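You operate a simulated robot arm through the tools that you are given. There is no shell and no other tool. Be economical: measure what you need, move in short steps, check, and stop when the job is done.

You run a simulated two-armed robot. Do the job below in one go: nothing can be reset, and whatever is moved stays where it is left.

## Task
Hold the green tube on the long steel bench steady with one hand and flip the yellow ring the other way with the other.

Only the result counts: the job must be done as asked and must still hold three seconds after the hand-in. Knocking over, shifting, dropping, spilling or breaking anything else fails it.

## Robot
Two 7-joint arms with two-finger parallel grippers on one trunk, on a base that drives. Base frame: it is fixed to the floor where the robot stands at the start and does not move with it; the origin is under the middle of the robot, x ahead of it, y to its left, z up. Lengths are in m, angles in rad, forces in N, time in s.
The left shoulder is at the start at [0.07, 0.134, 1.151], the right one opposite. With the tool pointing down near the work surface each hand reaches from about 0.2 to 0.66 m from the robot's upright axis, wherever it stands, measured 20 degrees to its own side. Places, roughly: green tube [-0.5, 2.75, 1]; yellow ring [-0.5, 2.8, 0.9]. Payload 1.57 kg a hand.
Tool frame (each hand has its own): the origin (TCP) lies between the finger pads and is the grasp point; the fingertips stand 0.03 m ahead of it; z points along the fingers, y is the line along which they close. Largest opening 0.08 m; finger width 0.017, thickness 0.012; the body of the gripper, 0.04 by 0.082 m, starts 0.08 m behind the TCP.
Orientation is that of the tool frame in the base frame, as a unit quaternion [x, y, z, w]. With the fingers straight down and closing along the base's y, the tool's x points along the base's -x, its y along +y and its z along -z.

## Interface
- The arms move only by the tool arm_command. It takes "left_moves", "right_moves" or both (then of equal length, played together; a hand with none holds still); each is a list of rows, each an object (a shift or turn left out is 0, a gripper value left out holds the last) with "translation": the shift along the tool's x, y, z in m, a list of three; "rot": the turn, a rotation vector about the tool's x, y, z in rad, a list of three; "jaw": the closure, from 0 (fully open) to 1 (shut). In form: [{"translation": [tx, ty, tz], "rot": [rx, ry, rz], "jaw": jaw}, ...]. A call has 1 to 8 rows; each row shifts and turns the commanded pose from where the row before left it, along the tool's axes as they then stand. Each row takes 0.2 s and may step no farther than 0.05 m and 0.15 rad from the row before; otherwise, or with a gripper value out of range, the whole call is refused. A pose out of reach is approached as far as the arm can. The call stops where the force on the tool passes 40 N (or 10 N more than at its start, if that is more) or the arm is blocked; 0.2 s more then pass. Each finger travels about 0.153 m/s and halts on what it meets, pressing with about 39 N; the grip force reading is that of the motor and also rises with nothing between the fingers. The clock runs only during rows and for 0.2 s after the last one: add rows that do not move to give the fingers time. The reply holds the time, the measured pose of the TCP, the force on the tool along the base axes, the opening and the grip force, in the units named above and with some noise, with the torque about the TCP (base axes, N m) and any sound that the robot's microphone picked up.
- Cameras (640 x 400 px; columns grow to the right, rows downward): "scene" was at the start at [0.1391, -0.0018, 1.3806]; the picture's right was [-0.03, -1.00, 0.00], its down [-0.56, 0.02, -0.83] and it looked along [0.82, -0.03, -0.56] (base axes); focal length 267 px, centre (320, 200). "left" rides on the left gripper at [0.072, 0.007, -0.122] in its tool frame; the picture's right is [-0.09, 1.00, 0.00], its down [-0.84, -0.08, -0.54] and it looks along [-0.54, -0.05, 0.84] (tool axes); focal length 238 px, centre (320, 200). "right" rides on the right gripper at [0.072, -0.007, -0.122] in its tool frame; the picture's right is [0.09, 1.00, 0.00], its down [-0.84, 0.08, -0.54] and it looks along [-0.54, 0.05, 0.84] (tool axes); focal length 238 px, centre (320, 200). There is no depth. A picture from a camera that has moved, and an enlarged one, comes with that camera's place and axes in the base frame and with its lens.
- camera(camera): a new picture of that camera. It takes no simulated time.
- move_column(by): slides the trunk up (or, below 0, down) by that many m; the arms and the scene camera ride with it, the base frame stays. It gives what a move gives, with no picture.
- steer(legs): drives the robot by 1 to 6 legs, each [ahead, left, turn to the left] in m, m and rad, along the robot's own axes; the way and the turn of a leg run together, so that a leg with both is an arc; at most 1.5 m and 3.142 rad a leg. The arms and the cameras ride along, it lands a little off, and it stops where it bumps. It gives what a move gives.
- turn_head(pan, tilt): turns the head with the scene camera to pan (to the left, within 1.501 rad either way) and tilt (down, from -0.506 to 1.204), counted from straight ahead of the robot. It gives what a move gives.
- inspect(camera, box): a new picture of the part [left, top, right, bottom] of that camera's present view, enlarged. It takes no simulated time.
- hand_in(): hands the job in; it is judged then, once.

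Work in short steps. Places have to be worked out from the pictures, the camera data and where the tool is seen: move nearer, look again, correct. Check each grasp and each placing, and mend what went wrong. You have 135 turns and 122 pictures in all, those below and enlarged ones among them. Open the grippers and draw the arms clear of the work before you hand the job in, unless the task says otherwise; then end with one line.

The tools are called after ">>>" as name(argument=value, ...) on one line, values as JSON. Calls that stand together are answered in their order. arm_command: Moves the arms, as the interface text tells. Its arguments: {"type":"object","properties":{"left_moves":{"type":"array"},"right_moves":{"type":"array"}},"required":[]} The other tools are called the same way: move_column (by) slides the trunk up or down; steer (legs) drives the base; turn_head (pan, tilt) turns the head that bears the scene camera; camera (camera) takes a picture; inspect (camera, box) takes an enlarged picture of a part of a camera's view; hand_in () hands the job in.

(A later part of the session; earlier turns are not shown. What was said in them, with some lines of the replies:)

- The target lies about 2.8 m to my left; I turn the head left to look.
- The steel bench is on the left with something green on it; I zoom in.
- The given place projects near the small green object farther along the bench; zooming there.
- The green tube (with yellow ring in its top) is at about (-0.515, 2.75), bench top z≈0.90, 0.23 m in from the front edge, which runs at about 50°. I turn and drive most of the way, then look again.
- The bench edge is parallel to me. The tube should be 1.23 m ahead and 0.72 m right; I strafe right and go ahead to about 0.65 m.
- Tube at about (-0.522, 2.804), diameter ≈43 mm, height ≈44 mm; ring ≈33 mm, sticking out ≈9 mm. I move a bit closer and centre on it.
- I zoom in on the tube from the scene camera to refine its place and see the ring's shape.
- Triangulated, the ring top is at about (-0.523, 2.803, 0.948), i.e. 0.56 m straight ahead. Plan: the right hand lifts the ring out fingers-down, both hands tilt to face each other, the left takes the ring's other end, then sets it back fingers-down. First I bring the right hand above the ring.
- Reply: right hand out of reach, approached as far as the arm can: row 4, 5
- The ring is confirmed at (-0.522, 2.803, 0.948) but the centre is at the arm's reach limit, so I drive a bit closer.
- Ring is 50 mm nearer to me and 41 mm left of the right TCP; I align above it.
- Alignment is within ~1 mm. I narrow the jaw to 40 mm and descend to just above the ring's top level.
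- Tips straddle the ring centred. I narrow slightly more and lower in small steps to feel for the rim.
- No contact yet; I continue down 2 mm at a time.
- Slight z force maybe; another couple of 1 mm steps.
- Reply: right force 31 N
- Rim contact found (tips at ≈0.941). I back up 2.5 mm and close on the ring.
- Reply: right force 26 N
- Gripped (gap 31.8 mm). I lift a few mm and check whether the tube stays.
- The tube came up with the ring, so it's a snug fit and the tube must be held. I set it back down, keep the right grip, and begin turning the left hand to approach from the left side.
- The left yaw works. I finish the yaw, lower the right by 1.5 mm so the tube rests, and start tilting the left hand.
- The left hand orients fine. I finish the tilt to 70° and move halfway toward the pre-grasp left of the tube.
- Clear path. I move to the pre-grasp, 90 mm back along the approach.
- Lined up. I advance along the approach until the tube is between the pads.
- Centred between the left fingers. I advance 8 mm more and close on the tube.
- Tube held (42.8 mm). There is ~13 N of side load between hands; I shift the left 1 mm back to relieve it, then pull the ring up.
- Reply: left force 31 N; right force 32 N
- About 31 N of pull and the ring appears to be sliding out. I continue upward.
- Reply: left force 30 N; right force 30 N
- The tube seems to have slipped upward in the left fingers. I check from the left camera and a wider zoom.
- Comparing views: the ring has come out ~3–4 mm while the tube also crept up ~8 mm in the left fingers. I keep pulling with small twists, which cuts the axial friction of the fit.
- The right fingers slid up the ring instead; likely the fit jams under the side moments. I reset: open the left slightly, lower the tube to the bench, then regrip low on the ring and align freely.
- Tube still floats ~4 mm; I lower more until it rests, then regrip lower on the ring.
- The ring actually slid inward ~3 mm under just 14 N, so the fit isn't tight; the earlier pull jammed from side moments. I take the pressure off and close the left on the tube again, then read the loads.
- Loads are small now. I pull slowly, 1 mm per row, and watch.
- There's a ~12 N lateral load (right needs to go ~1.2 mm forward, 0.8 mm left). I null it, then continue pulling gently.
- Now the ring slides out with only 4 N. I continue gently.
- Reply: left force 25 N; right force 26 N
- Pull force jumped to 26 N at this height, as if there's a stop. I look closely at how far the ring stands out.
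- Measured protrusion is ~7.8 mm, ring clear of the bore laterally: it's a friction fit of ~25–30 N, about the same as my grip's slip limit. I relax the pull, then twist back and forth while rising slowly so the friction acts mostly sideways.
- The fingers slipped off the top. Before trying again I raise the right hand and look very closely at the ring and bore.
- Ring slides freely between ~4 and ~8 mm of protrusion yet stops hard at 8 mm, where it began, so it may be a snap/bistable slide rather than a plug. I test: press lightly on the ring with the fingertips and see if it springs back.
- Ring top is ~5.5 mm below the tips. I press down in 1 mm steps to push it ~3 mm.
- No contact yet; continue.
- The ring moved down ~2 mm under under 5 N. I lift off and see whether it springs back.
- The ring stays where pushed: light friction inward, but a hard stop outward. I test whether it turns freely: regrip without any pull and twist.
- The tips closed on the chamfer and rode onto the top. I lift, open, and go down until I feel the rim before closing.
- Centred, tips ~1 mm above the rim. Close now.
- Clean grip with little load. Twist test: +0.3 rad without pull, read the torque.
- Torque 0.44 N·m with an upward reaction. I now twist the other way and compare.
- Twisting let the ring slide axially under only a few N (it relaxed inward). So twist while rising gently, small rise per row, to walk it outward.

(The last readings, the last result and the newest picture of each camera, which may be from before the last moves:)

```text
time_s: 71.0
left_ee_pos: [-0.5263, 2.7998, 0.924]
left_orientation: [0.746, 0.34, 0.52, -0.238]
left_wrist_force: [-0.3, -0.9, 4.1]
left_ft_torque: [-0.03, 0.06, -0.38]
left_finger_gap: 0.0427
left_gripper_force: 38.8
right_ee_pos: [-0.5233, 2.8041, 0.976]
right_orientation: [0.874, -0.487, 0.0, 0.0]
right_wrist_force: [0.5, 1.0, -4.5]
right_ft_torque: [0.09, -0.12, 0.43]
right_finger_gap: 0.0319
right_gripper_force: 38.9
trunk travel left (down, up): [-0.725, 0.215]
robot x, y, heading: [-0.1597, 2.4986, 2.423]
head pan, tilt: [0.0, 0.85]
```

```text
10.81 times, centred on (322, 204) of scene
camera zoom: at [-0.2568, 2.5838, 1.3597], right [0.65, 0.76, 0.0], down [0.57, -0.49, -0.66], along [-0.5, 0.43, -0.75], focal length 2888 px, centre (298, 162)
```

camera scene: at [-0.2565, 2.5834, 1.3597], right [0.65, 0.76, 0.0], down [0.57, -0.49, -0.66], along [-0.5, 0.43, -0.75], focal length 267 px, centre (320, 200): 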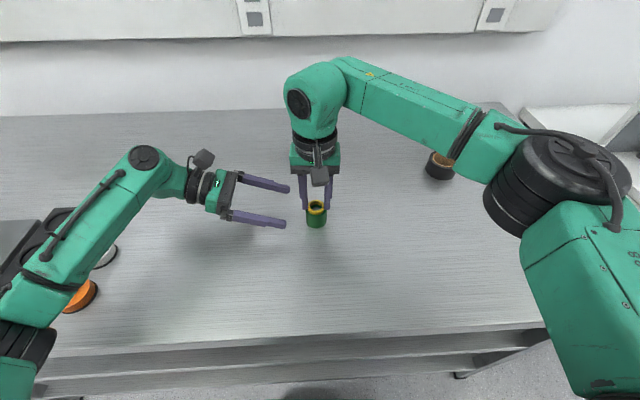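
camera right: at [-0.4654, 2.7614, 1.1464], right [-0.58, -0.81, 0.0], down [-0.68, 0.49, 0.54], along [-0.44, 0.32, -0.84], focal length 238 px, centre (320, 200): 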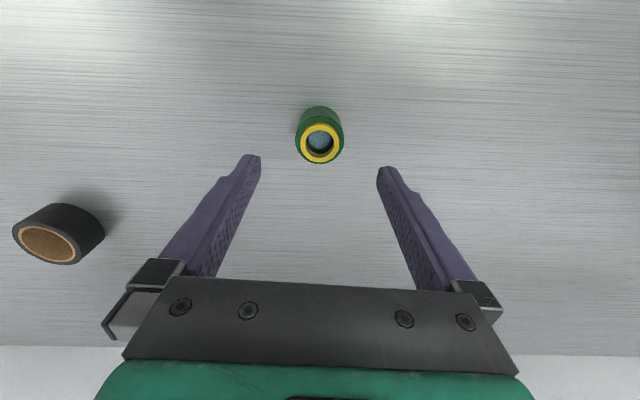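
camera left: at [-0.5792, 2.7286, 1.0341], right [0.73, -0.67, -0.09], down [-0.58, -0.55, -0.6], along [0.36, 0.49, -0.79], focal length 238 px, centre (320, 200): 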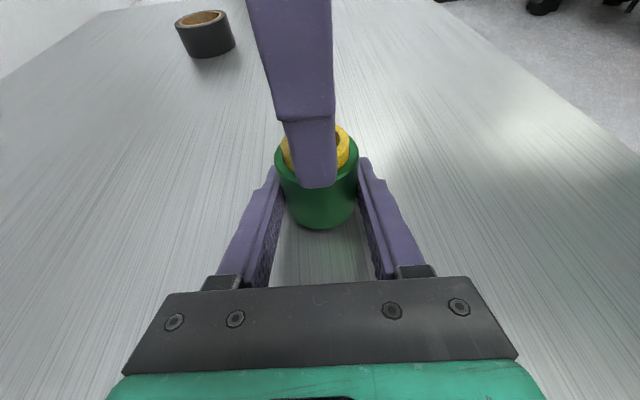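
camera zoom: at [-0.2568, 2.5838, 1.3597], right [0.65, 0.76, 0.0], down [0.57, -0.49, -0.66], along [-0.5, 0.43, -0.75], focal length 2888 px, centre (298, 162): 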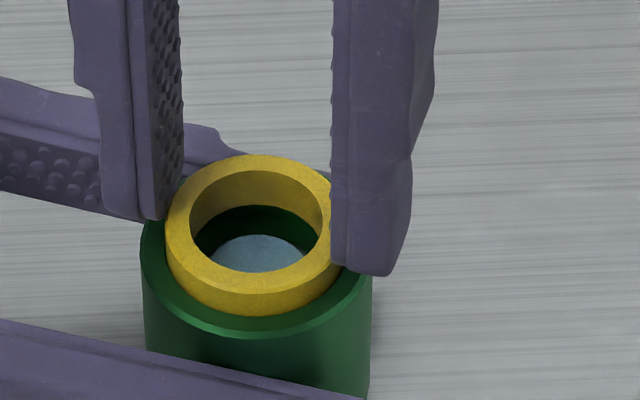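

It works: protrusion back to ~8 mm at 4.5 N pull. I continue with the reverse twist.

>>> arm_command(right_moves=[{"translation": [0, 0, -0.0005], "rot": [0, 0, -0.1]}, {"translation": [0, 0, -0.0005], "rot": [0, 0, -0.1]}, {"translation": [0, 0, -0.0005], "rot": [0, 0, -0.1]}, {"translation": [0, 0, -0.0005], "rot": [0, 0, -0.1]}, {"translation": [0, 0, -0.0005], "rot": [0, 0, -0.1]}, {"translation": [0, 0, -0.0005], "rot": [0, 0, -0.1]}])

>>> inspect(camera="scene", box=[300, 185, 344, 222])

```text
time_s: 72.4
left_ee_pos: [-0.526, 2.8006, 0.9237]
left_orientation: [0.747, 0.339, 0.521, -0.235]
left_wrist_force: [-0.8, 1.0, 0.0]
left_ft_torque: [0.02, 0.02, 0.01]
left_finger_gap: 0.0425
left_gripper_force: 39.3
right_ee_pos: [-0.5247, 2.803, 0.9812]
right_orientation: [0.979, -0.203, -0.002, 0.0]
right_wrist_force: [0.2, 0.2, 0.4]
right_ft_torque: [-0.01, 0.02, 0.01]
right_finger_gap: 0.0247
right_gripper_force: 1.5
trunk travel left (down, up): [-0.725, 0.215]
robot x, y, heading: [-0.157, 2.4983, 2.425]
head pan, tilt: [0.0, 0.85]
```

```text
10.81 times, centred on (322, 204) of scene
camera zoom: at [-0.2566, 2.5837, 1.3598], right [0.65, 0.76, 0.0], down [0.57, -0.49, -0.66], along [-0.5, 0.43, -0.75], focal length 2888 px, centre (298, 162)
```

zoom: 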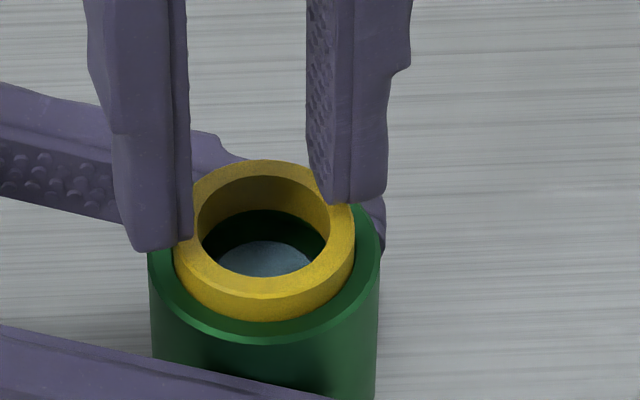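

The fingers slipped off again at ~8 mm: a true stop there. But clockwise twist gave 0.44 N·m and counter-clockwise only 0.18, which hints at a bayonet. I raise the hand a little and look closely at the ring for marks.

>>> arm_command(right_moves=[{"translation": [0, 0, -0.02], "jaw": 0.3}, {"translation": [0, 0, -0.015], "rot": [0, 0, 0.15]}, {"rot": [0, 0, 0.15]}, {}])

>>> inspect(camera="right", box=[290, 120, 350, 170])

>>> inspect(camera="left", box=[285, 130, 355, 200])

```text
time_s: 73.4
left_ee_pos: [-0.5262, 2.7996, 0.9239]
left_orientation: [0.746, 0.34, 0.521, -0.238]
left_wrist_force: [-0.9, 0.1, -1.2]
left_ft_torque: [0.02, 0.02, -0.01]
left_finger_gap: 0.0427
left_gripper_force: 39.2
right_ee_pos: [-0.5248, 2.8053, 1.0146]
right_orientation: [0.937, -0.35, 0.0, 0.0]
right_wrist_force: [-0.9, 0.2, 0.1]
right_ft_torque: [0.03, -0.03, 0.0]
right_finger_gap: 0.0562
right_gripper_force: 0.0
trunk travel left (down, up): [-0.725, 0.215]
robot x, y, heading: [-0.1587, 2.4989, 2.424]
head pan, tilt: [0.0, 0.85]
```

```text
8.00 times, centred on (320, 145) of right
camera zoom: at [-0.4667, 2.7629, 1.1358], right [-0.58, -0.81, 0.0], down [-0.68, 0.49, 0.54], along [-0.44, 0.32, -0.84], focal length 1907 px, centre (320, 640)
```

zoom: 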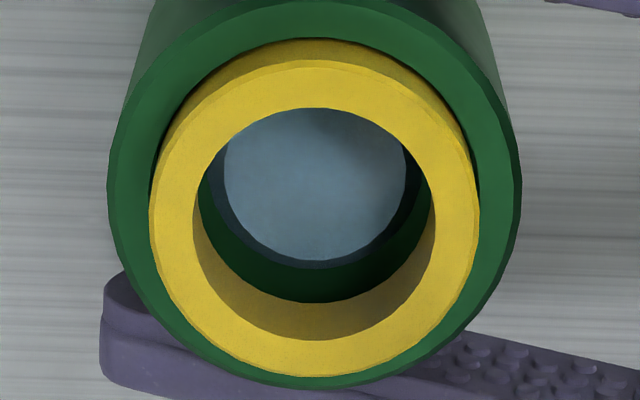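

```text
5.71 times, centred on (320, 165) of left
camera zoom: at [-0.5788, 2.7286, 1.0333], right [0.73, -0.68, -0.09], down [-0.58, -0.55, -0.6], along [0.36, 0.49, -0.8], focal length 1362 px, centre (320, 400)
```

zoom: 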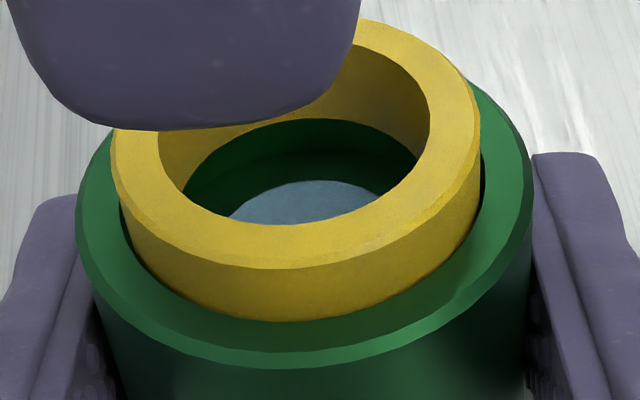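

No marks; ring concentric. I'll regrip low, null the side loads, and log a purely axial pull in small steps.

>>> arm_command(right_moves=[{"translation": [0.0025, -0.0005, 0], "jaw": 0.52}, {"translation": [0, 0, 0.018]}, {"translation": [0, 0, 0.018]}, {"translation": [0, 0, 0.002]}, {}])

>>> inspect(camera="scene", box=[300, 185, 344, 222])

```text
time_s: 74.6
left_ee_pos: [-0.5265, 2.8001, 0.9229]
left_orientation: [0.745, 0.341, 0.521, -0.239]
left_wrist_force: [0.0, 0.3, -0.8]
left_ft_torque: [-0.03, 0.02, 0.03]
left_finger_gap: 0.0423
left_gripper_force: 38.8
right_ee_pos: [-0.5219, 2.8029, 0.9779]
right_orientation: [0.937, -0.348, 0.0, 0.0]
right_wrist_force: [0.1, 0.0, -0.5]
right_ft_torque: [0.01, -0.02, 0.0]
right_finger_gap: 0.0386
right_gripper_force: 0.0
trunk travel left (down, up): [-0.725, 0.215]
robot x, y, heading: [-0.1606, 2.5017, 2.429]
head pan, tilt: [0.0, 0.85]
```

```text
10.81 times, centred on (322, 204) of scene
camera zoom: at [-0.2568, 2.5839, 1.3597], right [0.65, 0.76, 0.0], down [0.57, -0.49, -0.66], along [-0.5, 0.43, -0.75], focal length 2888 px, centre (298, 162)
```

zoom: 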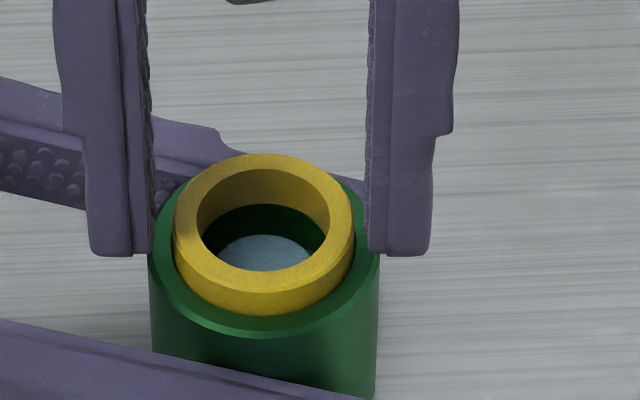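

>>> arm_command(right_moves=[{"translation": [0, -0.0009, 0.0005]}, {"jaw": 0.58}, {"jaw": 0.7}, {}, {}])

```text
time_s: 75.8
left_ee_pos: [-0.5249, 2.8007, 0.9234]
left_orientation: [0.746, 0.34, 0.521, -0.238]
left_wrist_force: [2.2, 3.4, -1.1]
left_ft_torque: [-0.08, 0.01, 0.09]
left_finger_gap: 0.0428
left_gripper_force: 38.7
right_ee_pos: [-0.5212, 2.8024, 0.9772]
right_orientation: [0.937, -0.348, 0.0, 0.001]
right_wrist_force: [-2.5, -2.7, 1.3]
right_ft_torque: [-0.1, 0.1, -0.07]
right_finger_gap: 0.032
right_gripper_force: 38.9
trunk travel left (down, up): [-0.725, 0.215]
robot x, y, heading: [-0.1589, 2.499, 2.426]
head pan, tilt: [0.0, 0.85]
```

Loads small. I pull 2 mm with a tiny sideways correction and read.

>>> arm_command(right_moves=[{"translation": [0, 0.0005, -0.001]}, {"translation": [0, 0, -0.001]}, {}])

>>> inspect(camera="scene", box=[300, 185, 344, 222])

```text
time_s: 76.6
left_ee_pos: [-0.5268, 2.8008, 0.9255]
left_orientation: [0.746, 0.339, 0.521, -0.238]
left_wrist_force: [-1.2, -1.0, 5.2]
left_ft_torque: [-0.05, -0.15, 0.08]
left_finger_gap: 0.0425
left_gripper_force: 39.2
right_ee_pos: [-0.522, 2.8031, 0.9784]
right_orientation: [0.937, -0.35, 0.001, -0.001]
right_wrist_force: [-0.7, 0.9, -6.1]
right_ft_torque: [0.09, 0.09, -0.1]
right_finger_gap: 0.0322
right_gripper_force: 39.5
trunk travel left (down, up): [-0.725, 0.215]
robot x, y, heading: [-0.1615, 2.5035, 2.422]
head pan, tilt: [0.0, 0.85]
```

```text
10.81 times, centred on (322, 204) of scene
camera zoom: at [-0.2568, 2.5839, 1.3597], right [0.65, 0.76, 0.0], down [0.57, -0.49, -0.66], along [-0.5, 0.43, -0.75], focal length 2888 px, centre (298, 162)
```

zoom: 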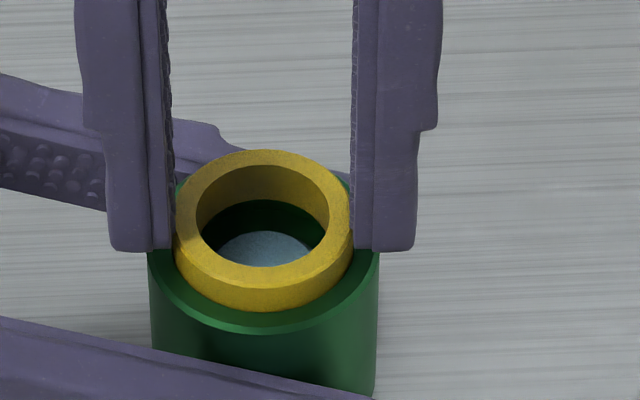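

Both hands just load elastically (6 N). I add 2 mm of pull, then rock the ring gently about the finger plane to walk it out.

>>> arm_command(right_moves=[{"translation": [0, 0, -0.0015]}, {"translation": [0, 0.0011, -0.0003], "rot": [0.04, 0, 0]}, {"translation": [0, -0.0011, -0.0003], "rot": [-0.04, 0, 0]}, {"translation": [0, -0.0011, -0.0003], "rot": [-0.04, 0, 0]}, {"translation": [0, 0.0011, -0.0003], "rot": [0.04, 0, 0]}, {}])

>>> inspect(camera="scene", box=[300, 185, 344, 222])

```text
time_s: 78.0
left_ee_pos: [-0.5249, 2.799, 0.9231]
left_orientation: [0.746, 0.341, 0.521, -0.238]
left_wrist_force: [0.4, -0.1, 1.1]
left_ft_torque: [-0.05, 0.02, 0.04]
left_finger_gap: 0.0425
left_gripper_force: 39.0
right_ee_pos: [-0.5224, 2.8029, 0.9806]
right_orientation: [0.937, -0.349, -0.002, 0.0]
right_wrist_force: [0.2, 0.0, 0.1]
right_ft_torque: [-0.03, 0.01, 0.02]
right_finger_gap: 0.0242
right_gripper_force: 0.0
trunk travel left (down, up): [-0.725, 0.215]
robot x, y, heading: [-0.1591, 2.4973, 2.423]
head pan, tilt: [0.0, 0.85]
```

```text
10.81 times, centred on (322, 204) of scene
camera zoom: at [-0.2562, 2.5836, 1.3597], right [0.65, 0.76, 0.0], down [0.57, -0.49, -0.66], along [-0.5, 0.43, -0.75], focal length 2888 px, centre (298, 162)
```

zoom: 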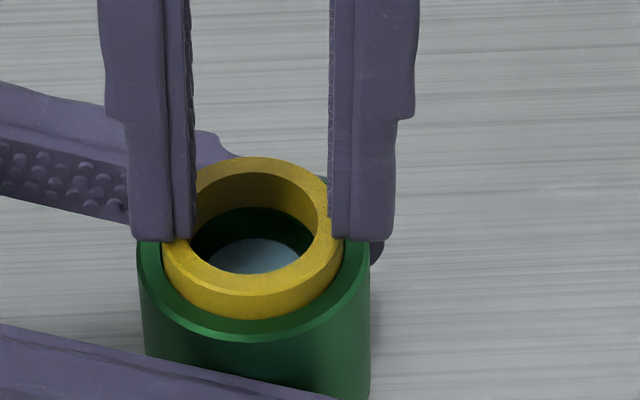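

I see now: the tips overlapped the ring by only ~3 mm, so slipping off was no proof of a stop. I reopen and go down until the rim is felt (TCP ≈ 0.972) for a full 7 mm grip.

>>> arm_command(right_moves=[{"translation": [0, 0, -0.005], "jaw": 0.52}, {}, {"translation": [0, 0, 0.008]}, {"translation": [0, 0, 0.003]}, {"translation": [0, 0, 0.001]}, {}])

```text
time_s: 79.4
left_ee_pos: [-0.5259, 2.7992, 0.9241]
left_orientation: [0.746, 0.341, 0.52, -0.238]
left_wrist_force: [0.1, -0.3, -0.1]
left_ft_torque: [0.02, 0.02, 0.02]
left_finger_gap: 0.0425
left_gripper_force: 38.2
right_ee_pos: [-0.5226, 2.8033, 0.9741]
right_orientation: [0.937, -0.349, 0.0, 0.0]
right_wrist_force: [0.5, -0.3, -0.3]
right_ft_torque: [0.0, -0.01, 0.02]
right_finger_gap: 0.0387
right_gripper_force: 0.0
trunk travel left (down, up): [-0.725, 0.215]
robot x, y, heading: [-0.1577, 2.4996, 2.429]
head pan, tilt: [0.0, 0.85]
```

>>> arm_command(right_moves=[{"translation": [0, 0, 0.001]}, {"translation": [0, 0, 0.001]}, {}])

>>> inspect(camera="scene", box=[300, 185, 344, 222])

```text
time_s: 80.2
left_ee_pos: [-0.5267, 2.8, 0.9239]
left_orientation: [0.746, 0.341, 0.52, -0.237]
left_wrist_force: [-0.1, 1.8, -4.7]
left_ft_torque: [-0.11, 0.04, 0.03]
left_finger_gap: 0.0429
left_gripper_force: 39.3
right_ee_pos: [-0.5218, 2.8025, 0.9748]
right_orientation: [0.937, -0.349, 0.0, 0.001]
right_wrist_force: [0.8, -1.1, 4.6]
right_ft_torque: [0.03, -0.08, -0.02]
right_finger_gap: 0.038
right_gripper_force: 0.1
trunk travel left (down, up): [-0.725, 0.215]
robot x, y, heading: [-0.1569, 2.5007, 2.424]
head pan, tilt: [0.0, 0.85]
```

```text
10.81 times, centred on (322, 204) of scene
camera zoom: at [-0.2568, 2.5838, 1.3597], right [0.65, 0.76, 0.0], down [0.57, -0.49, -0.66], along [-0.5, 0.43, -0.75], focal length 2888 px, centre (298, 162)
```

zoom: 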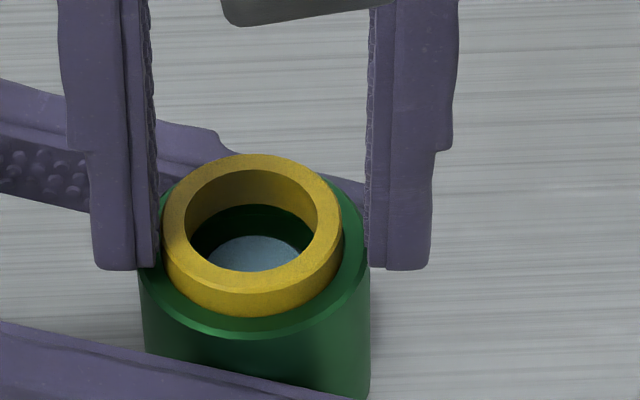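

Rim contact. The ring is 2 mm left of the jaw centre; I raise 0.5 mm, shift, and close.

>>> arm_command(right_moves=[{"translation": [0, 0, -0.001]}, {"translation": [0, 0.0019, 0]}, {"jaw": 0.57}, {"jaw": 0.7}, {}, {}])

>>> inspect(camera="scene", box=[300, 185, 344, 222])

```text
time_s: 81.6
left_ee_pos: [-0.5261, 2.8004, 0.9241]
left_orientation: [0.746, 0.34, 0.521, -0.238]
left_wrist_force: [0.7, -1.6, -5.6]
left_ft_torque: [-0.17, 0.07, 0.1]
left_finger_gap: 0.0426
left_gripper_force: 38.8
right_ee_pos: [-0.523, 2.8023, 0.9728]
right_orientation: [0.938, -0.347, 0.0, -0.001]
right_wrist_force: [-0.6, 2.2, 6.1]
right_ft_torque: [0.24, -0.02, -0.1]
right_finger_gap: 0.0321
right_gripper_force: 39.5
trunk travel left (down, up): [-0.725, 0.215]
robot x, y, heading: [-0.1628, 2.4993, 2.431]
head pan, tilt: [0.0, 0.85]
```

```text
10.81 times, centred on (322, 204) of scene
camera zoom: at [-0.2568, 2.5839, 1.3597], right [0.65, 0.76, 0.0], down [0.57, -0.49, -0.66], along [-0.5, 0.43, -0.75], focal length 2888 px, centre (298, 162)
```

zoom: 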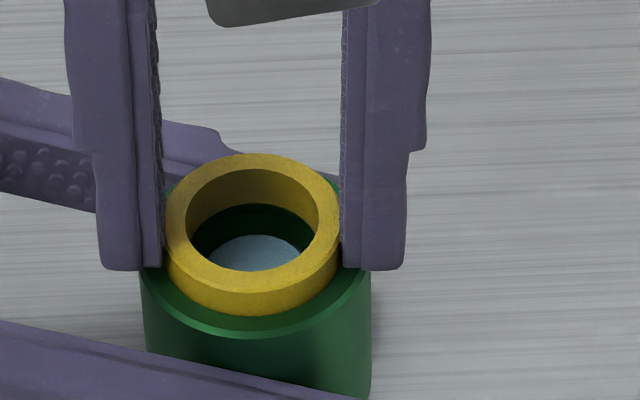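

Deep grip now. Axial pull in 1 mm steps.

>>> arm_command(right_moves=[{"translation": [0, 0, -0.001]}, {"translation": [0, 0, -0.001]}, {"translation": [0, 0, -0.001]}, {"translation": [0, 0, -0.001]}, {}])

>>> inspect(camera="scene", box=[300, 185, 344, 222])

```text
time_s: 82.8
left_ee_pos: [-0.5242, 2.8017, 0.9265]
left_orientation: [0.745, 0.339, 0.522, -0.24]
left_wrist_force: [12.5, -5.5, 26.2]
left_ft_torque: [-0.2, 0.02, 0.06]
left_finger_gap: 0.0427
left_gripper_force: 38.8
right_ee_pos: [-0.5215, 2.8016, 0.9759]
right_orientation: [0.937, -0.349, 0.0, -0.002]
right_wrist_force: [-13.1, 5.0, -25.6]
right_ft_torque: [0.49, 0.49, -0.06]
right_finger_gap: 0.032
right_gripper_force: 38.8
trunk travel left (down, up): [-0.725, 0.215]
robot x, y, heading: [-0.1602, 2.497, 2.424]
head pan, tilt: [0.0, 0.85]
```

```text
10.81 times, centred on (322, 204) of scene
camera zoom: at [-0.2568, 2.5838, 1.3597], right [0.65, 0.76, 0.0], down [0.57, -0.49, -0.66], along [-0.5, 0.43, -0.75], focal length 2888 px, centre (298, 162)
```

zoom: 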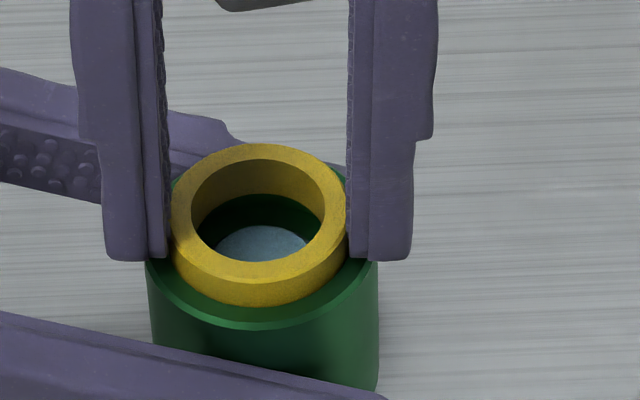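

Lateral load has built up again (13 N forward on the right hand), which jams it. I shift the right hand 1.7 mm forward and 0.6 mm left and see.

>>> arm_command(right_moves=[{"translation": [-0.0009, 0.0003, 0]}, {"translation": [-0.0008, 0.0003, 0]}, {}])

>>> inspect(camera="scene", box=[300, 185, 344, 222])

```text
time_s: 83.6
left_ee_pos: [-0.5274, 2.7999, 0.9253]
left_orientation: [0.745, 0.341, 0.52, -0.24]
left_wrist_force: [0.2, 2.9, 29.5]
left_ft_torque: [-0.03, -0.04, 0.09]
left_finger_gap: 0.0428
left_gripper_force: 38.9
right_ee_pos: [-0.5247, 2.8016, 0.9766]
right_orientation: [0.937, -0.349, 0.001, 0.0]
right_wrist_force: [-0.8, -2.9, -30.1]
right_ft_torque: [-0.05, -0.06, -0.05]
right_finger_gap: 0.0322
right_gripper_force: 38.5
trunk travel left (down, up): [-0.725, 0.215]
robot x, y, heading: [-0.1571, 2.4973, 2.426]
head pan, tilt: [0.0, 0.85]
```

```text
10.81 times, centred on (322, 204) of scene
camera zoom: at [-0.2567, 2.5839, 1.3597], right [0.65, 0.76, 0.0], down [0.57, -0.49, -0.66], along [-0.5, 0.43, -0.75], focal length 2888 px, centre (298, 162)
```

zoom: 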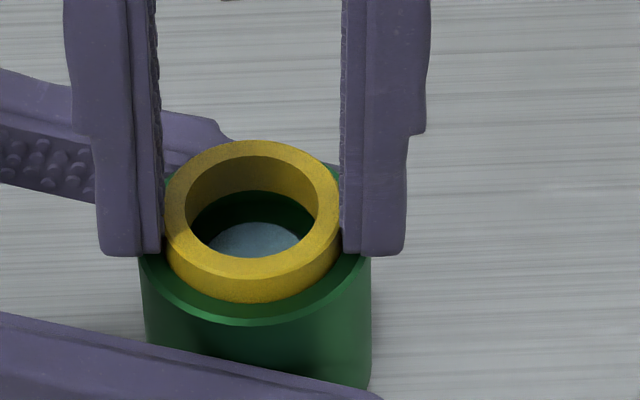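

Now the pull is purely axial at 30 N with no moment and it still won't budge, so there is a real stop outward. I relax the pull and test rotation with this deep grip, in small rows.

>>> arm_command(right_moves=[{"translation": [0, 0, 0.0025]}, {"rot": [0, 0, -0.1]}, {"rot": [0, 0, -0.1]}, {"rot": [0, 0, -0.1]}, {"rot": [0, 0, -0.1]}])

>>> inspect(camera="scene", box=[300, 185, 344, 222])

```text
time_s: 84.8
left_ee_pos: [-0.5249, 2.8001, 0.9234]
left_orientation: [0.747, 0.341, 0.52, -0.236]
left_wrist_force: [-2.2, -3.9, 4.5]
left_ft_torque: [0.17, -0.1, 0.46]
left_finger_gap: 0.0428
left_gripper_force: 38.9
right_ee_pos: [-0.5247, 2.8029, 0.9759]
right_orientation: [0.988, -0.155, -0.001, 0.0]
right_wrist_force: [1.9, 3.9, -5.8]
right_ft_torque: [0.12, 0.02, -0.37]
right_finger_gap: 0.032
right_gripper_force: 38.9
trunk travel left (down, up): [-0.725, 0.215]
robot x, y, heading: [-0.1643, 2.4998, 2.429]
head pan, tilt: [0.0, 0.85]
```

```text
10.81 times, centred on (322, 204) of scene
camera zoom: at [-0.2567, 2.5839, 1.3597], right [0.65, 0.76, 0.0], down [0.57, -0.49, -0.66], along [-0.5, 0.43, -0.75], focal length 2888 px, centre (298, 162)
```

zoom: 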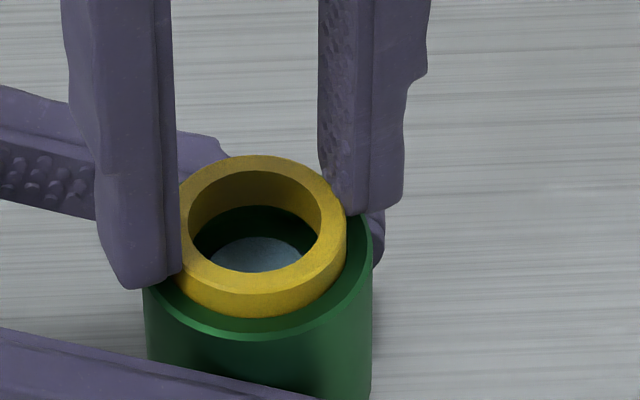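

Rotation just saturates at finger friction both ways: the ring doesn't turn. So the ring is a captive slide at its upper stop, and push force fell as it went deeper (14→5→2 N), as in a two-position snap. "The other way" is then pushed in. I open, lift, square the hand and narrow the fingers to press on the ring.

>>> arm_command(right_moves=[{"jaw": 0.5}, {"translation": [0, 0, -0.015]}, {"translation": [0, 0, -0.005], "rot": [0, 0, 0.15]}, {"rot": [0, 0, 0.15]}, {"rot": [0, 0, 0.1]}, {"jaw": 0.93}, {}])

>>> inspect(camera="scene", box=[290, 165, 350, 225])

>>> inspect(camera="right", box=[270, 100, 370, 180])

```text
time_s: 86.4
left_ee_pos: [-0.5261, 2.8002, 0.9243]
left_orientation: [0.746, 0.34, 0.521, -0.238]
left_wrist_force: [0.0, -0.1, -1.0]
left_ft_torque: [0.03, -0.04, 0.0]
left_finger_gap: 0.0429
left_gripper_force: 39.1
right_ee_pos: [-0.5245, 2.801, 0.9947]
right_orientation: [0.937, -0.349, 0.001, 0.0]
right_wrist_force: [-0.6, 0.8, 0.1]
right_ft_torque: [-0.02, -0.02, 0.0]
right_finger_gap: 0.0054
right_gripper_force: 0.1
trunk travel left (down, up): [-0.725, 0.215]
robot x, y, heading: [-0.164, 2.4987, 2.429]
head pan, tilt: [0.0, 0.85]
```

```text
6.67 times, centred on (320, 195) of scene
camera zoom: at [-0.2568, 2.5838, 1.3597], right [0.65, 0.76, 0.0], down [0.57, -0.49, -0.66], along [-0.5, 0.43, -0.75], focal length 1781 px, centre (320, 233)
```

zoom: 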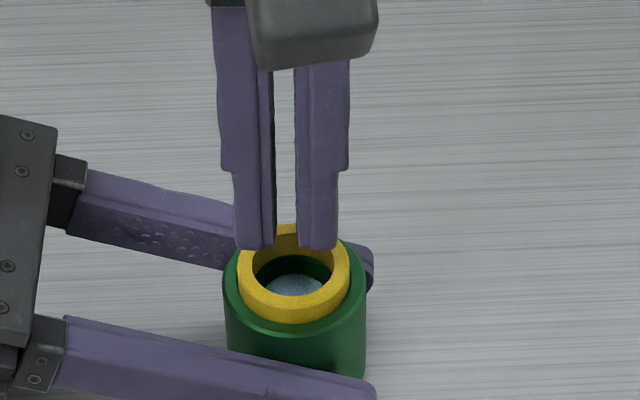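

```text
5.00 times, centred on (320, 140) of right
camera zoom: at [-0.4667, 2.7597, 1.1157], right [-0.58, -0.81, 0.0], down [-0.68, 0.49, 0.54], along [-0.44, 0.32, -0.84], focal length 1192 px, centre (320, 500)
```

zoom: 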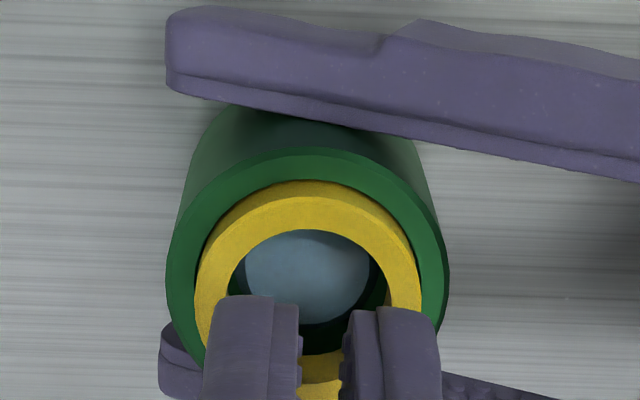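

The ring is ~2 mm right and ~2 mm nearer than the tips; I correct, descend and press in 1 mm rows.

>>> arm_command(right_moves=[{"translation": [0.002, -0.002, 0.007]}, {"translation": [0, 0, 0.007]}, {"translation": [0, 0, 0.001]}, {"translation": [0, 0, 0.001]}, {"translation": [0, 0, 0.001]}, {"translation": [0, 0, 0.001]}])

>>> inspect(camera="scene", box=[300, 185, 344, 222])

```text
time_s: 87.8
left_ee_pos: [-0.5267, 2.7997, 0.9237]
left_orientation: [0.746, 0.34, 0.521, -0.238]
left_wrist_force: [-0.9, 0.8, -6.5]
left_ft_torque: [-0.01, 0.02, 0.02]
left_finger_gap: 0.0427
left_gripper_force: 39.1
right_ee_pos: [-0.5214, 2.8021, 0.9766]
right_orientation: [0.937, -0.348, 0.0, 0.0]
right_wrist_force: [0.4, -0.8, 5.2]
right_ft_torque: [0.02, -0.09, -0.02]
right_finger_gap: 0.006
right_gripper_force: 0.5
trunk travel left (down, up): [-0.725, 0.215]
robot x, y, heading: [-0.1626, 2.4945, 2.429]
head pan, tilt: [0.0, 0.85]
```

```text
10.81 times, centred on (322, 204) of scene
camera zoom: at [-0.2568, 2.5838, 1.3597], right [0.65, 0.76, 0.0], down [0.57, -0.49, -0.66], along [-0.5, 0.43, -0.75], focal length 2888 px, centre (298, 162)
```

zoom: 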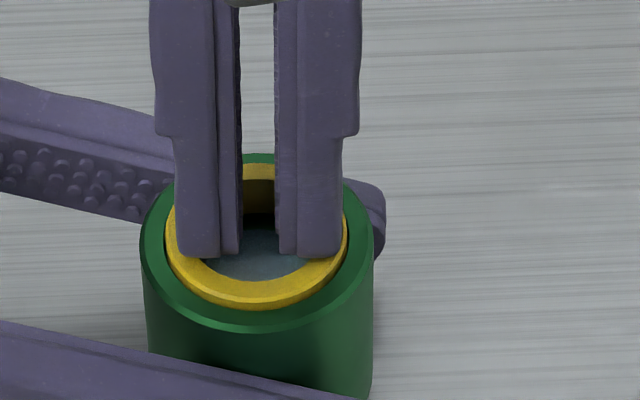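

At only 5 N the ring has gone in to ~3.6 mm protrusion. I lift off briefly to see how it behaves on its own.

>>> arm_command(right_moves=[{"translation": [0, 0, -0.012]}, {}, {}, {}])

>>> inspect(camera="scene", box=[300, 185, 344, 222])

```text
time_s: 88.8
left_ee_pos: [-0.5263, 2.8004, 0.9226]
left_orientation: [0.746, 0.34, 0.521, -0.238]
left_wrist_force: [-0.1, -0.6, -1.1]
left_ft_torque: [0.0, -0.02, -0.02]
left_finger_gap: 0.0425
left_gripper_force: 38.8
right_ee_pos: [-0.5212, 2.8029, 0.99]
right_orientation: [0.937, -0.349, 0.0, -0.001]
right_wrist_force: [-0.4, -1.1, -0.2]
right_ft_torque: [-0.02, 0.0, 0.0]
right_finger_gap: 0.0057
right_gripper_force: 0.0
trunk travel left (down, up): [-0.725, 0.215]
robot x, y, heading: [-0.1597, 2.4955, 2.429]
head pan, tilt: [0.0, 0.85]
```

```text
10.81 times, centred on (322, 204) of scene
camera zoom: at [-0.2567, 2.5838, 1.3597], right [0.65, 0.76, 0.0], down [0.57, -0.49, -0.66], along [-0.5, 0.43, -0.75], focal length 2888 px, centre (298, 162)
```

zoom: 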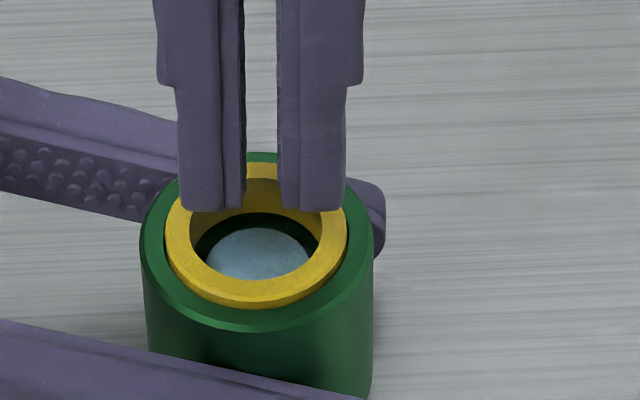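

The ring stays mid-way; its bottom is ~4 mm above the blue floor, so its travel looks like ~8 mm, out ↔ flush. The slide has an outward stop and rotation is locked, so "the other way" must be inward. I push on in small rows and listen for a click.

>>> arm_command(right_moves=[{"translation": [0, 0, 0.011]}, {"translation": [0, 0, 0.001]}, {"translation": [0, 0, 0.001]}, {"translation": [0, 0, 0.001]}, {"translation": [0, 0, 0.0005]}])

>>> inspect(camera="scene", box=[300, 185, 344, 222])

```text
time_s: 90.0
left_ee_pos: [-0.5265, 2.8014, 0.9234]
left_orientation: [0.746, 0.34, 0.521, -0.237]
left_wrist_force: [-3.8, 1.9, -9.1]
left_ft_torque: [-0.13, -0.02, 0.02]
left_finger_gap: 0.0428
left_gripper_force: 39.1
right_ee_pos: [-0.5218, 2.8027, 0.9751]
right_orientation: [0.937, -0.348, -0.001, 0.001]
right_wrist_force: [2.3, -3.0, 7.6]
right_ft_torque: [0.0, -0.15, -0.04]
right_finger_gap: 0.0058
right_gripper_force: 0.2
trunk travel left (down, up): [-0.725, 0.215]
robot x, y, heading: [-0.1641, 2.4981, 2.428]
head pan, tilt: [0.0, 0.85]
```

```text
10.81 times, centred on (322, 204) of scene
camera zoom: at [-0.2568, 2.5838, 1.3597], right [0.65, 0.76, 0.0], down [0.57, -0.49, -0.66], along [-0.5, 0.43, -0.75], focal length 2888 px, centre (298, 162)
```

zoom: 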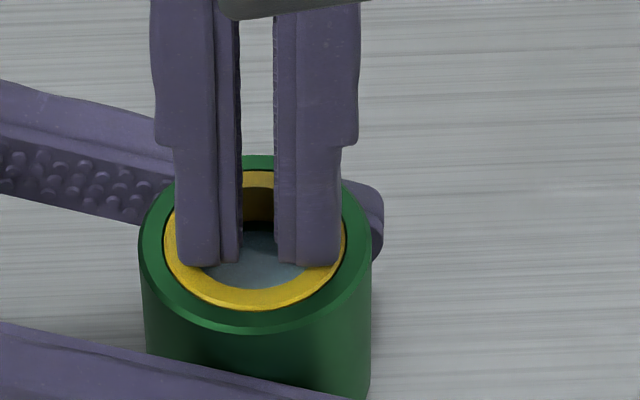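

Nearly flush, 7.6 N, no click. I continue 2 mm more.

>>> arm_command(right_moves=[{"translation": [0, 0, 0.001]}, {"translation": [0, 0, 0.001]}, {}])

>>> inspect(camera="scene", box=[300, 185, 344, 222])

```text
time_s: 90.8
left_ee_pos: [-0.5258, 2.7996, 0.9225]
left_orientation: [0.746, 0.342, 0.52, -0.237]
left_wrist_force: [-1.3, 3.1, -24.2]
left_ft_torque: [-0.22, 0.13, 0.13]
left_finger_gap: 0.0428
left_gripper_force: 38.7
right_ee_pos: [-0.5221, 2.8021, 0.9736]
right_orientation: [0.937, -0.349, -0.002, 0.001]
right_wrist_force: [1.5, -3.9, 23.8]
right_ft_torque: [-0.06, -0.13, -0.07]
right_finger_gap: 0.0059
right_gripper_force: 0.5
trunk travel left (down, up): [-0.725, 0.215]
robot x, y, heading: [-0.1611, 2.4983, 2.429]
head pan, tilt: [0.0, 0.85]
```

```text
10.81 times, centred on (322, 204) of scene
camera zoom: at [-0.2568, 2.5838, 1.3597], right [0.65, 0.76, 0.0], down [0.57, -0.49, -0.66], along [-0.5, 0.43, -0.75], focal length 2888 px, centre (298, 162)
```

zoom: 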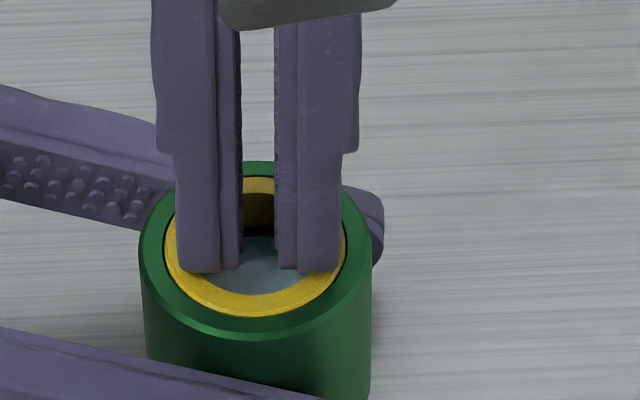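

Force rose to 24 N: the ring has hit its inner stop, now nearly flush. I lift the right hand off and check it stays.

>>> arm_command(right_moves=[{"translation": [0, 0, -0.02]}, {"translation": [0, 0, -0.04]}, {"translation": [0, 0, -0.04]}, {}, {}])

>>> inspect(camera="scene", box=[300, 185, 344, 222])

>>> inspect(camera="left", box=[250, 110, 390, 230])

```text
time_s: 92.0
left_ee_pos: [-0.5261, 2.8001, 0.9245]
left_orientation: [0.746, 0.34, 0.521, -0.238]
left_wrist_force: [0.0, 0.1, -0.1]
left_ft_torque: [-0.02, 0.02, 0.02]
left_finger_gap: 0.0423
left_gripper_force: 38.6
right_ee_pos: [-0.5214, 2.801, 1.0718]
right_orientation: [0.937, -0.349, -0.001, -0.001]
right_wrist_force: [-0.7, 0.0, -0.3]
right_ft_torque: [0.0, 0.0, 0.02]
right_finger_gap: 0.0057
right_gripper_force: 0.1
trunk travel left (down, up): [-0.725, 0.215]
robot x, y, heading: [-0.1584, 2.4985, 2.427]
head pan, tilt: [0.0, 0.85]
```

```text
10.81 times, centred on (322, 204) of scene
camera zoom: at [-0.2567, 2.5838, 1.3597], right [0.65, 0.76, 0.0], down [0.57, -0.49, -0.66], along [-0.5, 0.43, -0.75], focal length 2888 px, centre (298, 162)
```

zoom: 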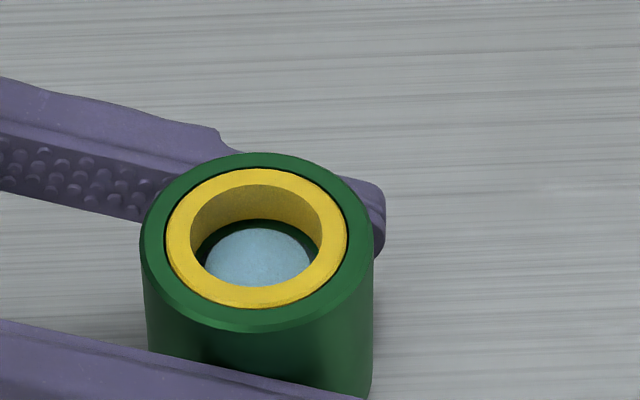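

```text
3.33 times, centred on (320, 170) of left
camera zoom: at [-0.5787, 2.7286, 1.0333], right [0.73, -0.68, -0.09], down [-0.58, -0.55, -0.6], along [0.36, 0.49, -0.8], focal length 794 px, centre (320, 300)
```

zoom: 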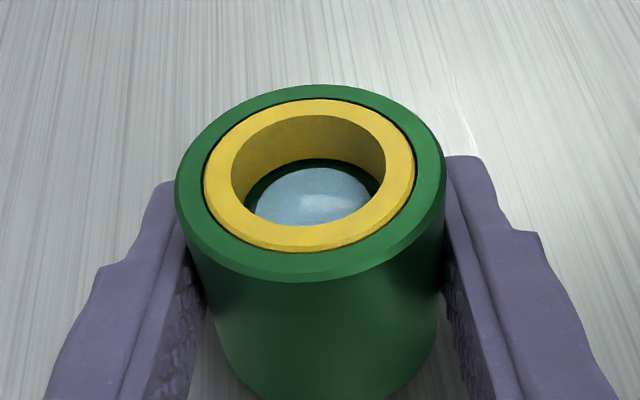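

The ring is fully in and stays. Now I set the tube down: lower the left hand in small rows until it meets the bench.

>>> arm_command(left_moves=[{"translation": [-0.0009, 0, 0.0003]}, {"translation": [-0.0009, 0, 0.0003]}, {"translation": [-0.0009, 0, 0.0003]}, {}])

>>> inspect(camera="right", box=[220, 60, 420, 200])

```text
time_s: 93.0
left_ee_pos: [-0.5262, 2.7999, 0.9202]
left_orientation: [0.746, 0.34, 0.521, -0.239]
left_wrist_force: [0.0, 0.1, 0.1]
left_ft_torque: [0.0, -0.04, 0.01]
left_finger_gap: 0.0428
left_gripper_force: 39.1
right_ee_pos: [-0.5219, 2.8016, 1.0709]
right_orientation: [0.937, -0.349, 0.0, 0.0]
right_wrist_force: [-0.3, 0.1, 0.4]
right_ft_torque: [0.0, 0.0, -0.01]
right_finger_gap: 0.0057
right_gripper_force: 0.1
trunk travel left (down, up): [-0.725, 0.215]
robot x, y, heading: [-0.1599, 2.4959, 2.423]
head pan, tilt: [0.0, 0.85]
```

```text
2.86 times, centred on (320, 130) of right
camera zoom: at [-0.4641, 2.7597, 1.1921], right [-0.58, -0.81, 0.0], down [-0.68, 0.49, 0.54], along [-0.44, 0.31, -0.84], focal length 681 px, centre (320, 400)
```

zoom: 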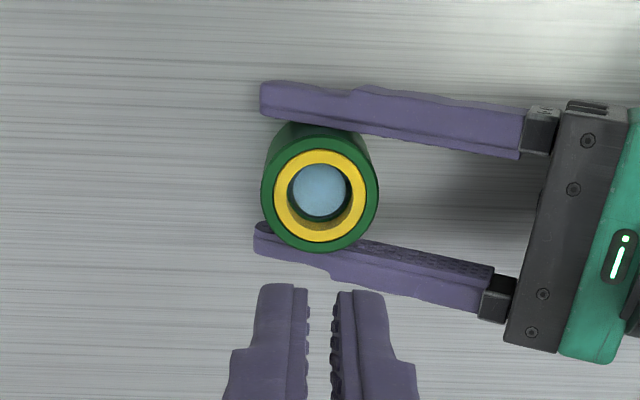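

No contact yet; continue lowering.

>>> arm_command(left_moves=[{"translation": [-0.0009, 0, 0.0003]}, {"translation": [-0.0009, 0, 0.0003]}, {}])

```text
time_s: 93.8
left_ee_pos: [-0.5267, 2.7986, 0.9208]
left_orientation: [0.745, 0.34, 0.521, -0.241]
left_wrist_force: [-2.2, 2.9, 11.1]
left_ft_torque: [-0.13, 0.18, -0.05]
left_finger_gap: 0.0426
left_gripper_force: 38.5
right_ee_pos: [-0.522, 2.8008, 1.071]
right_orientation: [0.937, -0.349, -0.002, 0.0]
right_wrist_force: [0.7, -0.6, -0.2]
right_ft_torque: [0.04, -0.02, 0.01]
right_finger_gap: 0.0056
right_gripper_force: 0.1
trunk travel left (down, up): [-0.725, 0.215]
robot x, y, heading: [-0.1613, 2.4978, 2.433]
head pan, tilt: [0.0, 0.85]
```

Tube rests on the bench (11 N). I relieve slightly, open the left hand and back it out along its approach.

>>> arm_command(left_moves=[{"translation": [0.0009, 0, -0.0003]}, {"jaw": 0.4}, {"jaw": 0.1}, {}, {"translation": [0, 0, -0.03]}, {"translation": [0, 0, -0.04]}, {"translation": [0, 0, -0.04]}, {"translation": [0.03, 0, -0.03]}])

>>> camera(camera="scene")

>>> inspect(camera="scene", box=[300, 185, 344, 222])

```text
time_s: 95.6
left_ee_pos: [-0.6101, 2.7063, 0.9977]
left_orientation: [0.746, 0.339, 0.521, -0.238]
left_wrist_force: [-0.4, 0.5, -0.6]
left_ft_torque: [-0.01, 0.02, 0.0]
left_finger_gap: 0.0721
left_gripper_force: 0.1
right_ee_pos: [-0.522, 2.801, 1.0712]
right_orientation: [0.937, -0.349, -0.001, 0.0]
right_wrist_force: [0.4, -0.4, 0.1]
right_ft_torque: [-0.01, 0.03, 0.0]
right_finger_gap: 0.0056
right_gripper_force: 0.1
trunk travel left (down, up): [-0.725, 0.215]
robot x, y, heading: [-0.1577, 2.4992, 2.424]
head pan, tilt: [0.0, 0.85]
```

```text
35 pictures are left
camera scene: at [-0.2561, 2.5833, 1.3597], right [0.65, 0.76, 0.0], down [0.57, -0.49, -0.66], along [-0.5, 0.43, -0.75], focal length 267 px, centre (320, 200)
```

scene: 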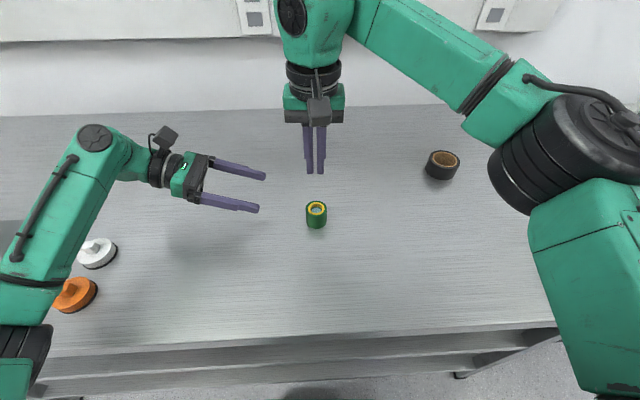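

```text
10.81 times, centred on (322, 204) of scene
camera zoom: at [-0.2561, 2.5833, 1.3597], right [0.65, 0.76, 0.0], down [0.57, -0.49, -0.66], along [-0.5, 0.43, -0.75], focal length 2888 px, centre (298, 162)
```

zoom: 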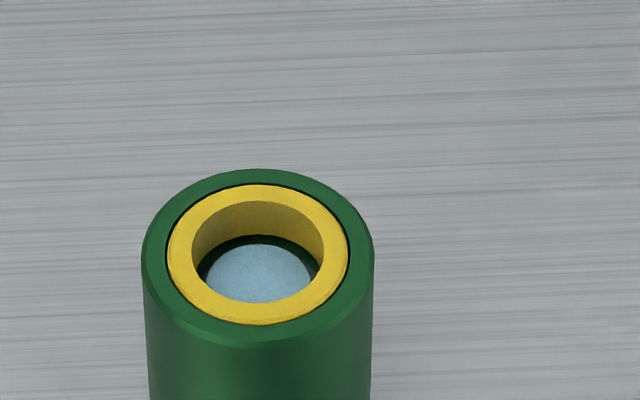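

Tube stands upright at its place with the ring fully in; nothing else moved. I draw both arms clear upward.

>>> arm_command(left_moves=[{"translation": [0.035, 0, -0.03]}, {"translation": [0.035, 0, -0.02]}, {"translation": [0.035, 0, -0.012]}], right_moves=[{"translation": [0.01, -0.02, -0.03], "jaw": 0.3}, {"translation": [0.01, -0.03, -0.03]}, {"translation": [0.01, -0.04, -0.02]}])

>>> camera(camera="scene")

```text
time_s: 96.4
left_ee_pos: [-0.6172, 2.6913, 1.1161]
left_orientation: [0.746, 0.341, 0.519, -0.238]
left_wrist_force: [-0.5, -0.5, 0.6]
left_ft_torque: [-0.01, 0.04, 0.01]
left_finger_gap: 0.0721
left_gripper_force: 0.1
right_ee_pos: [-0.4375, 2.8482, 1.1533]
right_orientation: [0.937, -0.349, -0.002, 0.002]
right_wrist_force: [0.8, 0.2, 0.3]
right_ft_torque: [-0.01, 0.04, -0.04]
right_finger_gap: 0.0559
right_gripper_force: 0.0
trunk travel left (down, up): [-0.725, 0.215]
robot x, y, heading: [-0.1608, 2.5, 2.429]
head pan, tilt: [0.0, 0.85]
```

```text
33 pictures are left
camera scene: at [-0.2537, 2.5852, 1.3598], right [0.65, 0.76, 0.0], down [0.57, -0.49, -0.66], along [-0.5, 0.43, -0.75], focal length 267 px, centre (320, 200)
```

scene: 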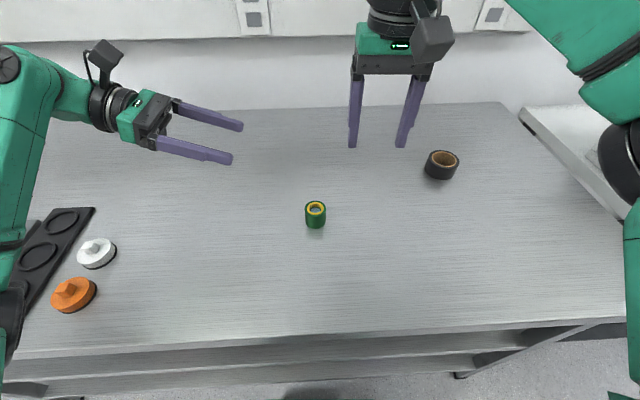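

Everything is clear and undisturbed; I hand in.

>>> hand_in()

```text
The job is handed in.
```

I held the green tube with the left hand and pushed the yellow ring from its outer stop, about 8 mm proud, to its inner stop, nearly flush. I took "the other way" to mean this, because the ring would not pull out or turn. I can't be sure that is what you meant: no click was heard and the hand-in gave no verdict. The tube stands upright at its place, nothing else appears disturbed, and both arms are clear.
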